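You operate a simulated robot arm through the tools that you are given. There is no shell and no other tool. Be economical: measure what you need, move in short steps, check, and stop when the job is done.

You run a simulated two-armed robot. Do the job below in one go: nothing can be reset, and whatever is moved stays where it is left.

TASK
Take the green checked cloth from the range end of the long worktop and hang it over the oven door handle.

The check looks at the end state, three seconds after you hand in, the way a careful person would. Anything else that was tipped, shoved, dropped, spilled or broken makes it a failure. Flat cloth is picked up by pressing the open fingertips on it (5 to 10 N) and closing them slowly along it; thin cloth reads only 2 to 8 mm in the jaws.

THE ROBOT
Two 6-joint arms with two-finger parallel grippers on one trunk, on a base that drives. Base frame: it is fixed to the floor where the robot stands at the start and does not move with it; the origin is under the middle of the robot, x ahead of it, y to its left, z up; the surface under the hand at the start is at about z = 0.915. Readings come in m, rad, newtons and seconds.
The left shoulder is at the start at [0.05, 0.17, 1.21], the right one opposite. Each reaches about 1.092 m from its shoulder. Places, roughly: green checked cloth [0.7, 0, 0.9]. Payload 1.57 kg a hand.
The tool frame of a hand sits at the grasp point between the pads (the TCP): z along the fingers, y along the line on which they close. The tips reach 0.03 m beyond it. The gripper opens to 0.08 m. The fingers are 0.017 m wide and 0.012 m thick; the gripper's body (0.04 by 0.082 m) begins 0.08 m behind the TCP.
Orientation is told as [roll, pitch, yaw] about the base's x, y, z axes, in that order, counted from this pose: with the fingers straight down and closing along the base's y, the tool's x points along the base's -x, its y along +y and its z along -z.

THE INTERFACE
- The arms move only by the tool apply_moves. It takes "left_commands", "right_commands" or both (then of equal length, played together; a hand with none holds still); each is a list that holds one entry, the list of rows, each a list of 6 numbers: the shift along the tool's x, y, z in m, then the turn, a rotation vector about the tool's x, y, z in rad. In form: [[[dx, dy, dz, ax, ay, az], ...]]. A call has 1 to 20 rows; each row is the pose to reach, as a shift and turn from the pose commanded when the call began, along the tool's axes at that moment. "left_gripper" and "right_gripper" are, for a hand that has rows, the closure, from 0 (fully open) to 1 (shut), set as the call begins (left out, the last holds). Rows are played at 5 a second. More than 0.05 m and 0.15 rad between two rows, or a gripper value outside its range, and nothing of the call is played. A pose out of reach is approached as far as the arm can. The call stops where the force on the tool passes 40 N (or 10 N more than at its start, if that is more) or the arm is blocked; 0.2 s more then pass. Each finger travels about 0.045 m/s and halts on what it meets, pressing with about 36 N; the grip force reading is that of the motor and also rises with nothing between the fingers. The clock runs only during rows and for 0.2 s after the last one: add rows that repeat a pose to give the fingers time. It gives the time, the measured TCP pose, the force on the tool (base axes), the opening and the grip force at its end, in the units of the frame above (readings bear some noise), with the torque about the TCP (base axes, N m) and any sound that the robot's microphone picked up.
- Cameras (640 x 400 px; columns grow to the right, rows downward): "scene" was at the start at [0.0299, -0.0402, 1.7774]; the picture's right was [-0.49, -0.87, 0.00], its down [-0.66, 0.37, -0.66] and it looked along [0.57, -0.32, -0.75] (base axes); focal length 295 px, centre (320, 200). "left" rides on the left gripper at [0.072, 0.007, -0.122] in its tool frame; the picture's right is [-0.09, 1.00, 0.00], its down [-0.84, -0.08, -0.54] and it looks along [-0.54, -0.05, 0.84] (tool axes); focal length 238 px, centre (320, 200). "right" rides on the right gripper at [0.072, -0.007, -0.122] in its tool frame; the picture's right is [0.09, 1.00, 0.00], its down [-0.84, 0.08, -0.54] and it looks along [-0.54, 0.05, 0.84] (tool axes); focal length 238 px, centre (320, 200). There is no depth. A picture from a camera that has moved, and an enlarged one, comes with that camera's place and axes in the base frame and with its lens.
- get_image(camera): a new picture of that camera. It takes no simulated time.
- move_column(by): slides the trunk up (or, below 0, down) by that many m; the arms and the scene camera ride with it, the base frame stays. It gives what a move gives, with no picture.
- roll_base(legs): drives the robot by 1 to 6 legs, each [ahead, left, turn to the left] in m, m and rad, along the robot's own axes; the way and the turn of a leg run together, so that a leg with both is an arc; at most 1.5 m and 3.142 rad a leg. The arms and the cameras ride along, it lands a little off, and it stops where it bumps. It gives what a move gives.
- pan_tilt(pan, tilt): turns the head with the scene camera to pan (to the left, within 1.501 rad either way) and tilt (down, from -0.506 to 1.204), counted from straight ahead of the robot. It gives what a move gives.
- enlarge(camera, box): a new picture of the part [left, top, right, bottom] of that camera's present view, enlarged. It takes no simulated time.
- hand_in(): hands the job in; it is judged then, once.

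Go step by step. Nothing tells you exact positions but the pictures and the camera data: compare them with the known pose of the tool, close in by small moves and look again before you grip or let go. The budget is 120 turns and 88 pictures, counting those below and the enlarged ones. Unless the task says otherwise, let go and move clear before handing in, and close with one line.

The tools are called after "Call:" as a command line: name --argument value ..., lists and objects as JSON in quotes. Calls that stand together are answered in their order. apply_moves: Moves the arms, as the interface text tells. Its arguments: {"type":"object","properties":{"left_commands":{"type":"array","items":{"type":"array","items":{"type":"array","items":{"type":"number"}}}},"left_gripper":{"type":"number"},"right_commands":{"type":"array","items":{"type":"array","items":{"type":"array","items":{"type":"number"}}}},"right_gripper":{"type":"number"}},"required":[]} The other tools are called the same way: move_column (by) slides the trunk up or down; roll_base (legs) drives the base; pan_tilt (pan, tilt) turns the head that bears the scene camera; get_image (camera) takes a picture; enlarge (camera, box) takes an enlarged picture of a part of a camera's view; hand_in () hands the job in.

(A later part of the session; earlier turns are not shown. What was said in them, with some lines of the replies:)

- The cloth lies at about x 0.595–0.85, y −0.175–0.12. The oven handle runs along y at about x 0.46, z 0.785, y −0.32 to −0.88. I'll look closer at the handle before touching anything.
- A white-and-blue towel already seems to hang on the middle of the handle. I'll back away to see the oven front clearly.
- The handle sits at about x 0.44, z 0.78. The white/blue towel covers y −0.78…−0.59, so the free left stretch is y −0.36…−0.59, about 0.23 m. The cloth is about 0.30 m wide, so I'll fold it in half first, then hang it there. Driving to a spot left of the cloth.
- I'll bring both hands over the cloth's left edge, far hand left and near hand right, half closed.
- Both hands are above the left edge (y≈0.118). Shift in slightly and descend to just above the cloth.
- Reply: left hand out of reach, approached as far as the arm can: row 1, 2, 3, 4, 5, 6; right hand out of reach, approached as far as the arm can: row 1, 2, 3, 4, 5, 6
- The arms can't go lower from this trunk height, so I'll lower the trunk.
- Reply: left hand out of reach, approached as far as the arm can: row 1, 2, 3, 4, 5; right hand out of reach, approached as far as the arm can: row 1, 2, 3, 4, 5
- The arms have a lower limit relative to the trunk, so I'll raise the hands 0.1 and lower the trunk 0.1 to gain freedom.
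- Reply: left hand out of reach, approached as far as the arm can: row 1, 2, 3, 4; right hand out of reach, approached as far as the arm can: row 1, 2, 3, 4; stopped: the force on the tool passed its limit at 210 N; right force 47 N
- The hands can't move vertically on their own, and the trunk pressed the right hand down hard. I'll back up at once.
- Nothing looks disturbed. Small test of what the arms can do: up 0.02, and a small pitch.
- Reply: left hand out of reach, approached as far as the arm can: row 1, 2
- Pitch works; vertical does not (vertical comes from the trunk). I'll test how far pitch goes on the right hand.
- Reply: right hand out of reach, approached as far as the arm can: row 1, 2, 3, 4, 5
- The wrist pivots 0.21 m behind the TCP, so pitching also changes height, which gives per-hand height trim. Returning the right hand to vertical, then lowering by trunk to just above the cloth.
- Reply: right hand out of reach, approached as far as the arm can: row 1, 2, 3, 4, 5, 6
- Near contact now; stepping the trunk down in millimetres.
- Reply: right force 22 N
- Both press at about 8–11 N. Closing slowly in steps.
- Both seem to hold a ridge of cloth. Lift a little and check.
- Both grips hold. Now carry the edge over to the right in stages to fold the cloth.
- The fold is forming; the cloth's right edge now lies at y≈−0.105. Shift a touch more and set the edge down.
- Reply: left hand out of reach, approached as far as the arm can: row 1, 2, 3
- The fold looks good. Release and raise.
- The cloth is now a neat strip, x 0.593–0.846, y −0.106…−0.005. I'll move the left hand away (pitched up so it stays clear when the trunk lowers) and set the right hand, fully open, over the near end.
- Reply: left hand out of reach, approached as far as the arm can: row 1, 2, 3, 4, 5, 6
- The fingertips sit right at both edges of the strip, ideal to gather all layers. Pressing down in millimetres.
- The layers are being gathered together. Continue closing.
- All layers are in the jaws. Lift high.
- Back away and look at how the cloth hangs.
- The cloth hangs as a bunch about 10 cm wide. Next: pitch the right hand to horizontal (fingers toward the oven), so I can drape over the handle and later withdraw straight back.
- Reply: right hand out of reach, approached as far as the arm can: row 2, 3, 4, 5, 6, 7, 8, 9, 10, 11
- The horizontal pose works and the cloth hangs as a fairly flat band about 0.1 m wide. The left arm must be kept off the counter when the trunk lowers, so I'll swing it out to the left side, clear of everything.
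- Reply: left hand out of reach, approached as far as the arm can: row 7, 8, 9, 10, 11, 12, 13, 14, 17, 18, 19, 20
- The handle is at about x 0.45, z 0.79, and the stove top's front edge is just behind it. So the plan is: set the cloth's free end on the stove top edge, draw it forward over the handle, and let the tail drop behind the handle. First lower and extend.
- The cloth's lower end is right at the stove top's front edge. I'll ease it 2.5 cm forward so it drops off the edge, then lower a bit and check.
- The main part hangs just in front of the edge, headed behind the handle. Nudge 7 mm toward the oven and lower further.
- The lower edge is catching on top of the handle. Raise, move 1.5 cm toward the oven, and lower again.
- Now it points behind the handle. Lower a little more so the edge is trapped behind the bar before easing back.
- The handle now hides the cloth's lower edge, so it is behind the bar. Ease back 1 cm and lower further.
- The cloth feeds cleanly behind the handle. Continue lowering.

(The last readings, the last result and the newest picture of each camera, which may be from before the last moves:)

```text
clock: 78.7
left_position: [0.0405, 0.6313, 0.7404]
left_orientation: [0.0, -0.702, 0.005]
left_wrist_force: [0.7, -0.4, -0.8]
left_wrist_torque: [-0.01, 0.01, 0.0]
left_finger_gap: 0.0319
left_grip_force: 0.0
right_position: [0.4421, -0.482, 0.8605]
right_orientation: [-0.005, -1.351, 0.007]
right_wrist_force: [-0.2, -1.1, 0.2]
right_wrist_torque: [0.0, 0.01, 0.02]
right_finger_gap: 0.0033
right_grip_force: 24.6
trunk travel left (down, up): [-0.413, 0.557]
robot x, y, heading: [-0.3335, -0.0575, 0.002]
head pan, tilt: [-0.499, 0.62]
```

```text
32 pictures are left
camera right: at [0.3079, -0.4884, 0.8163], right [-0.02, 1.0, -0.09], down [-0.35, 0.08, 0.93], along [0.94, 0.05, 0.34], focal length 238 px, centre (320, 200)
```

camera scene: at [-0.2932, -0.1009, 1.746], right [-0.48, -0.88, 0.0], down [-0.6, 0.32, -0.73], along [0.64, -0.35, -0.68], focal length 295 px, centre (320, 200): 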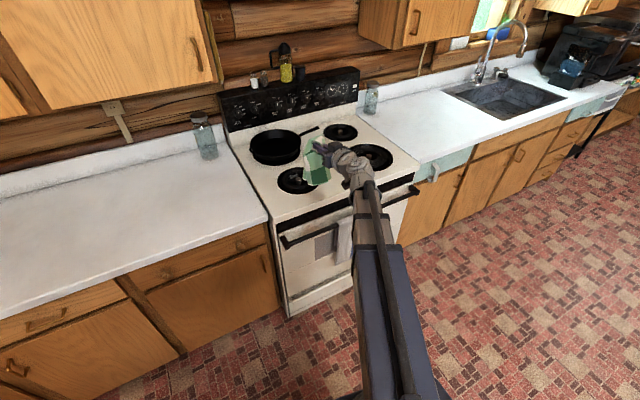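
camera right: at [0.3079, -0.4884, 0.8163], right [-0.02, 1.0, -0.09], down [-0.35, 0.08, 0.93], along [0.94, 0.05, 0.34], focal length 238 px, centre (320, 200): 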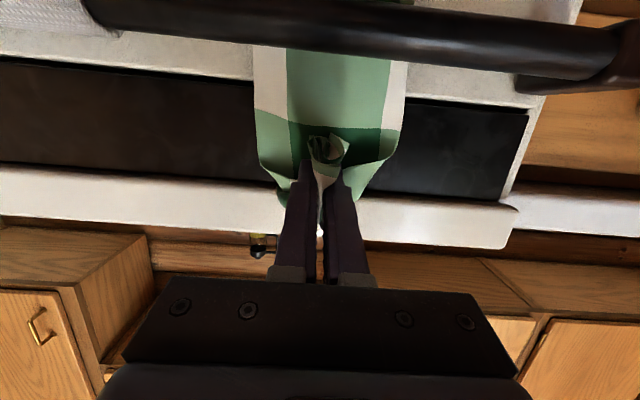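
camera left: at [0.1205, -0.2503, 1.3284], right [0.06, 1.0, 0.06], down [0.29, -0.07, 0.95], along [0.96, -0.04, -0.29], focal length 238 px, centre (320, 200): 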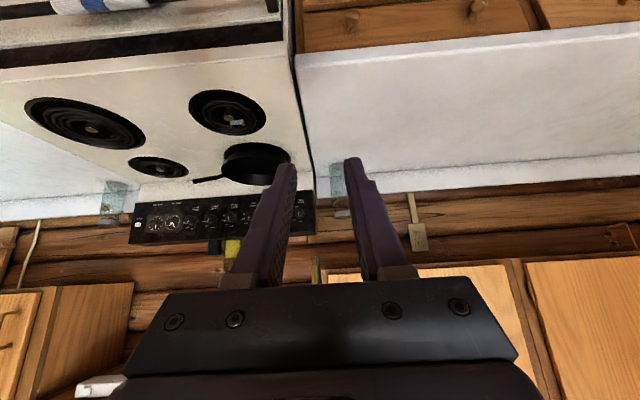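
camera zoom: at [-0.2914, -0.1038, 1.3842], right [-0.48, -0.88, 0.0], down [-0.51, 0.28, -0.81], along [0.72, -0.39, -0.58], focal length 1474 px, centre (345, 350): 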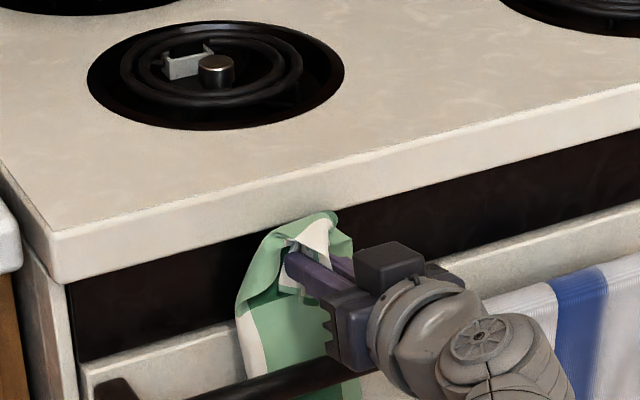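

The camera on the hand shows the cloth passing behind the bar, well clear of the towel. A bit lower, then draw the held end forward over the handle.

Call:
move_column --by -0.022

Call:
apply_moves --right_commands '[[[0.0044, 0, -0.0195, 0, 0, 0], [0.0088, 0, -0.039, 0, 0, 0], [0.0132, 0, -0.0585, 0, 0, 0], [0.0154, 0, -0.068, 0, 0, 0], [0.0154, 0, -0.068, 0, 0, 0]]]'

Call:
get_image --camera "right"

Call:
enlarge --camera "scene" --box '[245, 120, 405, 240]'

```text
clock: 79.4
left_position: [0.0407, 0.6319, 0.717]
left_orientation: [-0.003, -0.703, 0.004]
left_wrist_force: [0.7, -0.1, -1.0]
left_wrist_torque: [0.01, -0.01, 0.04]
left_finger_gap: 0.0322
left_grip_force: 0.0
right_position: [0.4426, -0.4817, 0.838]
right_orientation: [-0.005, -1.351, 0.007]
right_wrist_force: [-0.5, -0.1, 0.3]
right_wrist_torque: [0.01, 0.02, -0.02]
right_finger_gap: 0.0037
right_grip_force: 24.6
trunk travel left (down, up): [-0.391, 0.579]
robot x, y, heading: [-0.3344, -0.0601, 0.009]
head pan, tilt: [-0.499, 0.62]
```

```text
clock: 80.6
left_position: [0.0402, 0.6302, 0.7171]
left_orientation: [-0.002, -0.701, 0.003]
left_wrist_force: [0.2, 0.4, 0.5]
left_wrist_torque: [0.01, 0.0, -0.03]
left_finger_gap: 0.0322
left_grip_force: 0.0
right_position: [0.3723, -0.4814, 0.8383]
right_orientation: [-0.003, -1.349, 0.006]
right_wrist_force: [0.3, -0.2, 0.3]
right_wrist_torque: [-0.03, -0.03, -0.04]
right_finger_gap: 0.0035
right_grip_force: 24.4
trunk travel left (down, up): [-0.391, 0.579]
robot x, y, heading: [-0.3304, -0.0579, 0.003]
head pan, tilt: [-0.499, 0.62]
```

```text
31 pictures are left
camera right: at [0.2386, -0.4884, 0.7941], right [-0.02, 1.0, -0.09], down [-0.35, 0.08, 0.94], along [0.94, 0.05, 0.34], focal length 238 px, centre (320, 200)
```

right: 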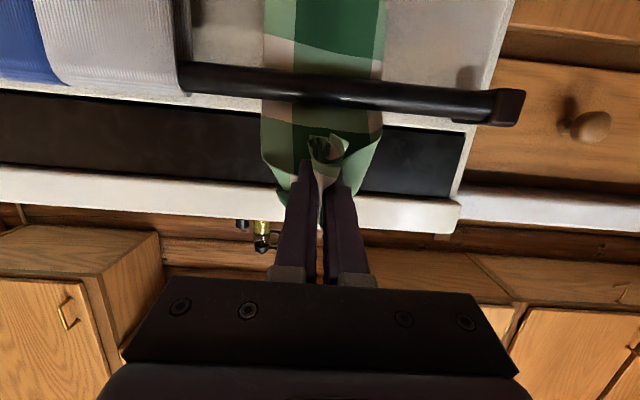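

```text
3.33 times, centred on (325, 180) of scene
camera zoom: at [-0.2913, -0.1038, 1.3622], right [-0.48, -0.88, 0.0], down [-0.51, 0.28, -0.81], along [0.72, -0.39, -0.58], focal length 983 px, centre (303, 267)
```

zoom: 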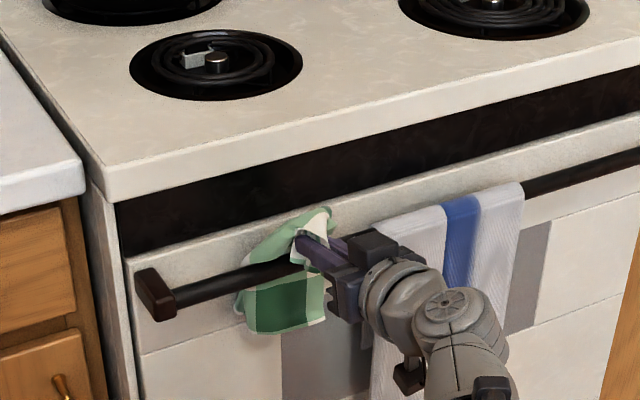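

The tail hangs about 10 cm behind the handle. Lower the held end in front of it.

Call:
move_column --by -0.07

Call:
get_image --camera "right"

Call:
enlarge --camera "scene" --box '[245, 100, 405, 220]'

```text
clock: 81.7
left_position: [0.0414, 0.6306, 0.6475]
left_orientation: [-0.001, -0.702, 0.005]
left_wrist_force: [-0.4, -0.2, -0.2]
left_wrist_torque: [0.01, -0.01, 0.02]
left_finger_gap: 0.0319
left_grip_force: 0.0
right_position: [0.3721, -0.4804, 0.7683]
right_orientation: [-0.006, -1.351, 0.009]
right_wrist_force: [0.0, -1.0, 0.3]
right_wrist_torque: [0.01, 0.0, 0.04]
right_finger_gap: 0.0033
right_grip_force: 24.7
trunk travel left (down, up): [-0.321, 0.649]
robot x, y, heading: [-0.3305, -0.0588, 0.001]
head pan, tilt: [-0.499, 0.62]
```

```text
29 pictures are left
camera right: at [0.2387, -0.4884, 0.7242], right [-0.02, 1.0, -0.09], down [-0.35, 0.08, 0.94], along [0.94, 0.05, 0.34], focal length 238 px, centre (320, 200)
```

right: 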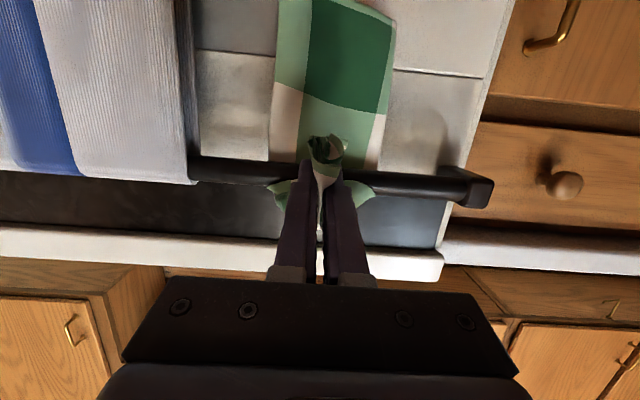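

```text
3.33 times, centred on (325, 160) of scene
camera zoom: at [-0.2914, -0.1038, 1.2922], right [-0.48, -0.88, 0.0], down [-0.51, 0.28, -0.81], along [0.72, -0.39, -0.58], focal length 983 px, centre (303, 333)
```

zoom: 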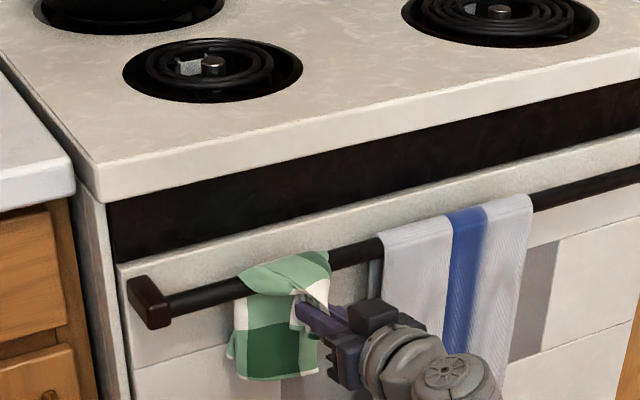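

It is draped over the bar. Take up the slack slightly (2 cm down), then release.

Call:
move_column --by -0.025

Call:
get_image --camera "right"

Call:
enlarge --camera "scene" --box '[245, 90, 405, 210]'

```text
clock: 82.4
left_position: [0.0409, 0.6303, 0.6231]
left_orientation: [-0.001, -0.703, 0.005]
left_wrist_force: [0.0, 0.1, 0.4]
left_wrist_torque: [0.01, 0.01, 0.0]
left_finger_gap: 0.0324
left_grip_force: 0.1
right_position: [0.3729, -0.4813, 0.743]
right_orientation: [-0.005, -1.35, 0.008]
right_wrist_force: [0.2, -0.2, 0.5]
right_wrist_torque: [0.01, 0.0, 0.0]
right_finger_gap: 0.0035
right_grip_force: 24.7
trunk travel left (down, up): [-0.296, 0.674]
robot x, y, heading: [-0.3299, -0.0595, 0.008]
head pan, tilt: [-0.499, 0.62]
```

```text
27 pictures are left
camera right: at [0.2387, -0.4884, 0.6991], right [-0.02, 1.0, -0.09], down [-0.35, 0.08, 0.94], along [0.94, 0.05, 0.34], focal length 238 px, centre (320, 200)
```

right: 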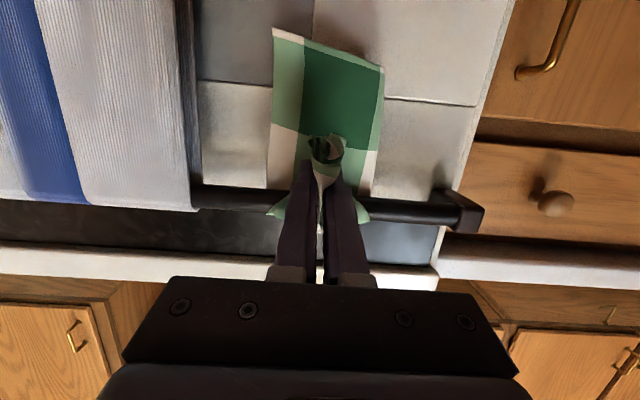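

```text
3.33 times, centred on (325, 150) of scene
camera zoom: at [-0.2914, -0.1038, 1.2672], right [-0.48, -0.88, 0.0], down [-0.51, 0.28, -0.81], along [0.72, -0.39, -0.58], focal length 983 px, centre (303, 367)
```

zoom: 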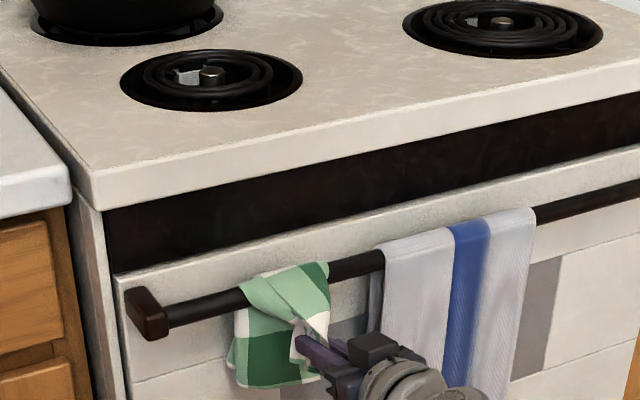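

Back about 14 cm, front a little less; pull 2 cm more for balance, then open.

Call:
move_column --by -0.02

Call:
apply_moves --right_commands '[[[0, 0, 0, 0, 0, 0], [0, 0, 0, 0, 0, 0], [0, 0, 0, 0, 0, 0], [0, 0, 0, 0, 0, 0], [0, 0, 0, 0, 0, 0]]]' --right_gripper 0.4

Call:
get_image --camera "right"

Call:
enlarge --camera "scene" --box '[245, 90, 405, 210]'

```text
clock: 83.0
left_position: [0.0408, 0.63, 0.6027]
left_orientation: [-0.002, -0.702, 0.006]
left_wrist_force: [0.0, -0.4, 0.3]
left_wrist_torque: [0.01, 0.01, -0.02]
left_finger_gap: 0.0319
left_grip_force: 0.0
right_position: [0.3737, -0.4821, 0.7231]
right_orientation: [-0.005, -1.35, 0.007]
right_wrist_force: [0.0, -0.2, -0.8]
right_wrist_torque: [0.01, 0.0, 0.0]
right_finger_gap: 0.0034
right_grip_force: 24.8
trunk travel left (down, up): [-0.276, 0.694]
robot x, y, heading: [-0.328, -0.0586, 0.004]
head pan, tilt: [-0.499, 0.62]
```

```text
clock: 84.2
left_position: [0.0403, 0.6295, 0.6018]
left_orientation: [-0.002, -0.701, 0.005]
left_wrist_force: [-1.2, 0.3, -0.1]
left_wrist_torque: [0.0, 0.0, 0.01]
left_finger_gap: 0.0322
left_grip_force: 0.2
right_position: [0.3734, -0.482, 0.7225]
right_orientation: [-0.006, -1.351, 0.007]
right_wrist_force: [-0.3, -0.4, -0.6]
right_wrist_torque: [0.02, -0.02, 0.0]
right_finger_gap: 0.0478
right_grip_force: 0.1
trunk travel left (down, up): [-0.276, 0.694]
robot x, y, heading: [-0.3309, -0.0616, 0.004]
head pan, tilt: [-0.499, 0.62]
```

```text
25 pictures are left
camera right: at [0.2387, -0.4884, 0.6791], right [-0.02, 1.0, -0.09], down [-0.35, 0.08, 0.94], along [0.94, 0.05, 0.34], focal length 238 px, centre (320, 200)
```

right: 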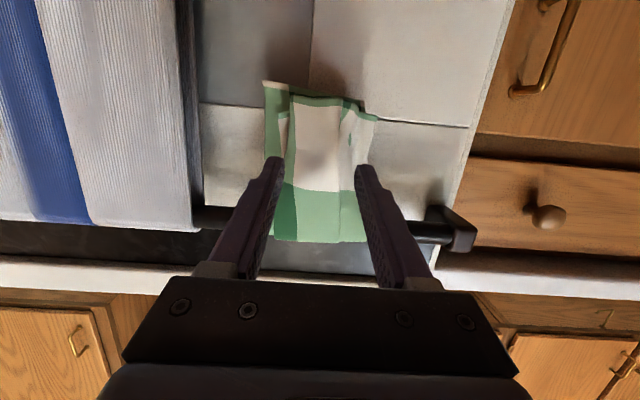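

```text
3.33 times, centred on (325, 150) of scene
camera zoom: at [-0.2913, -0.1038, 1.2472], right [-0.48, -0.88, 0.0], down [-0.51, 0.28, -0.81], along [0.72, -0.39, -0.58], focal length 983 px, centre (303, 367)
```

zoom: 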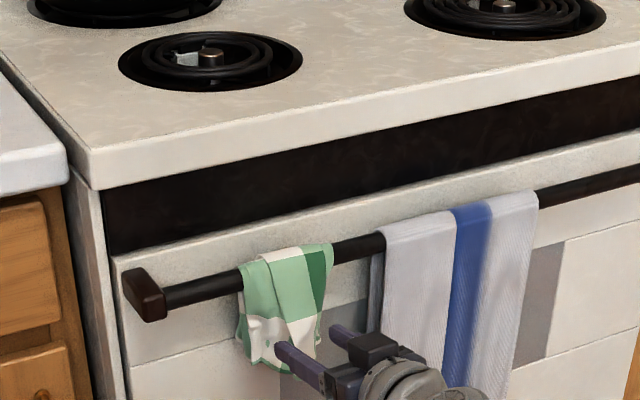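

Beautifully hung over the handle on both sides. Now open fully and back straight away with the base.

Call:
roll_base --legs '[[-0.25, 0, 0]]'

Call:
get_image --camera "scene"

Call:
enlarge --camera "scene" --box '[225, 80, 405, 215]'

```text
clock: 86.0
left_position: [-0.2038, 0.6294, 0.6021]
left_orientation: [-0.002, -0.702, 0.0]
left_wrist_force: [-1.2, 0.0, 0.3]
left_wrist_torque: [0.01, 0.01, -0.05]
left_finger_gap: 0.0318
left_grip_force: 0.1
right_position: [0.1237, -0.4845, 0.723]
right_orientation: [-0.005, -1.35, 0.004]
right_wrist_force: [0.1, -0.1, -1.3]
right_wrist_torque: [0.03, 0.01, 0.02]
right_finger_gap: 0.0482
right_grip_force: 0.2
trunk travel left (down, up): [-0.276, 0.694]
robot x, y, heading: [-0.5768, -0.0582, -0.004]
head pan, tilt: [-0.499, 0.62]
```

```text
23 pictures are left
camera scene: at [-0.5376, -0.1042, 1.2472], right [-0.48, -0.88, 0.0], down [-0.51, 0.28, -0.81], along [0.71, -0.39, -0.58], focal length 295 px, centre (320, 200)
```

scene: 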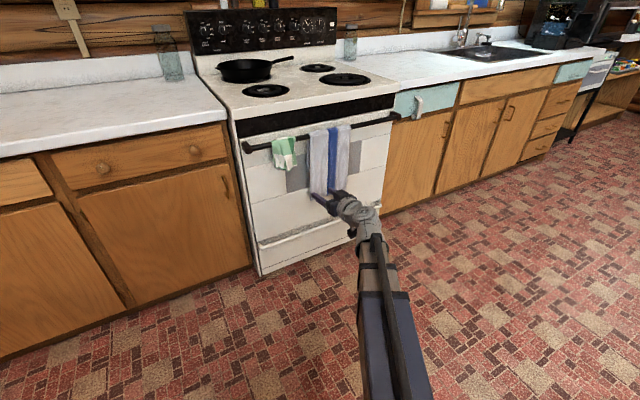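

```text
2.96 times, centred on (315, 148) of scene
camera zoom: at [-0.5376, -0.1042, 1.2472], right [-0.48, -0.88, 0.0], down [-0.51, 0.28, -0.81], along [0.71, -0.39, -0.58], focal length 874 px, centre (335, 356)
```

zoom: 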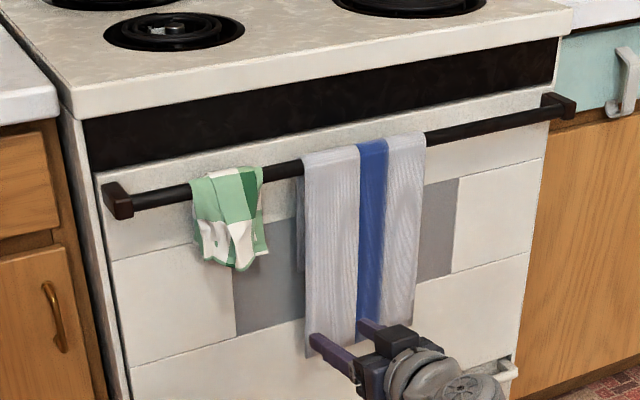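

The cloth hangs over the handle with both ends down, the towel is undisturbed, and both hands are clear of everything. Handing in.

Call:
hand_in

```text
The job is handed in.
```

The green checked cloth, folded into a strip to fit beside the white/blue towel, now hangs over the left part of the oven door handle, and the last pictures show nothing else moved.
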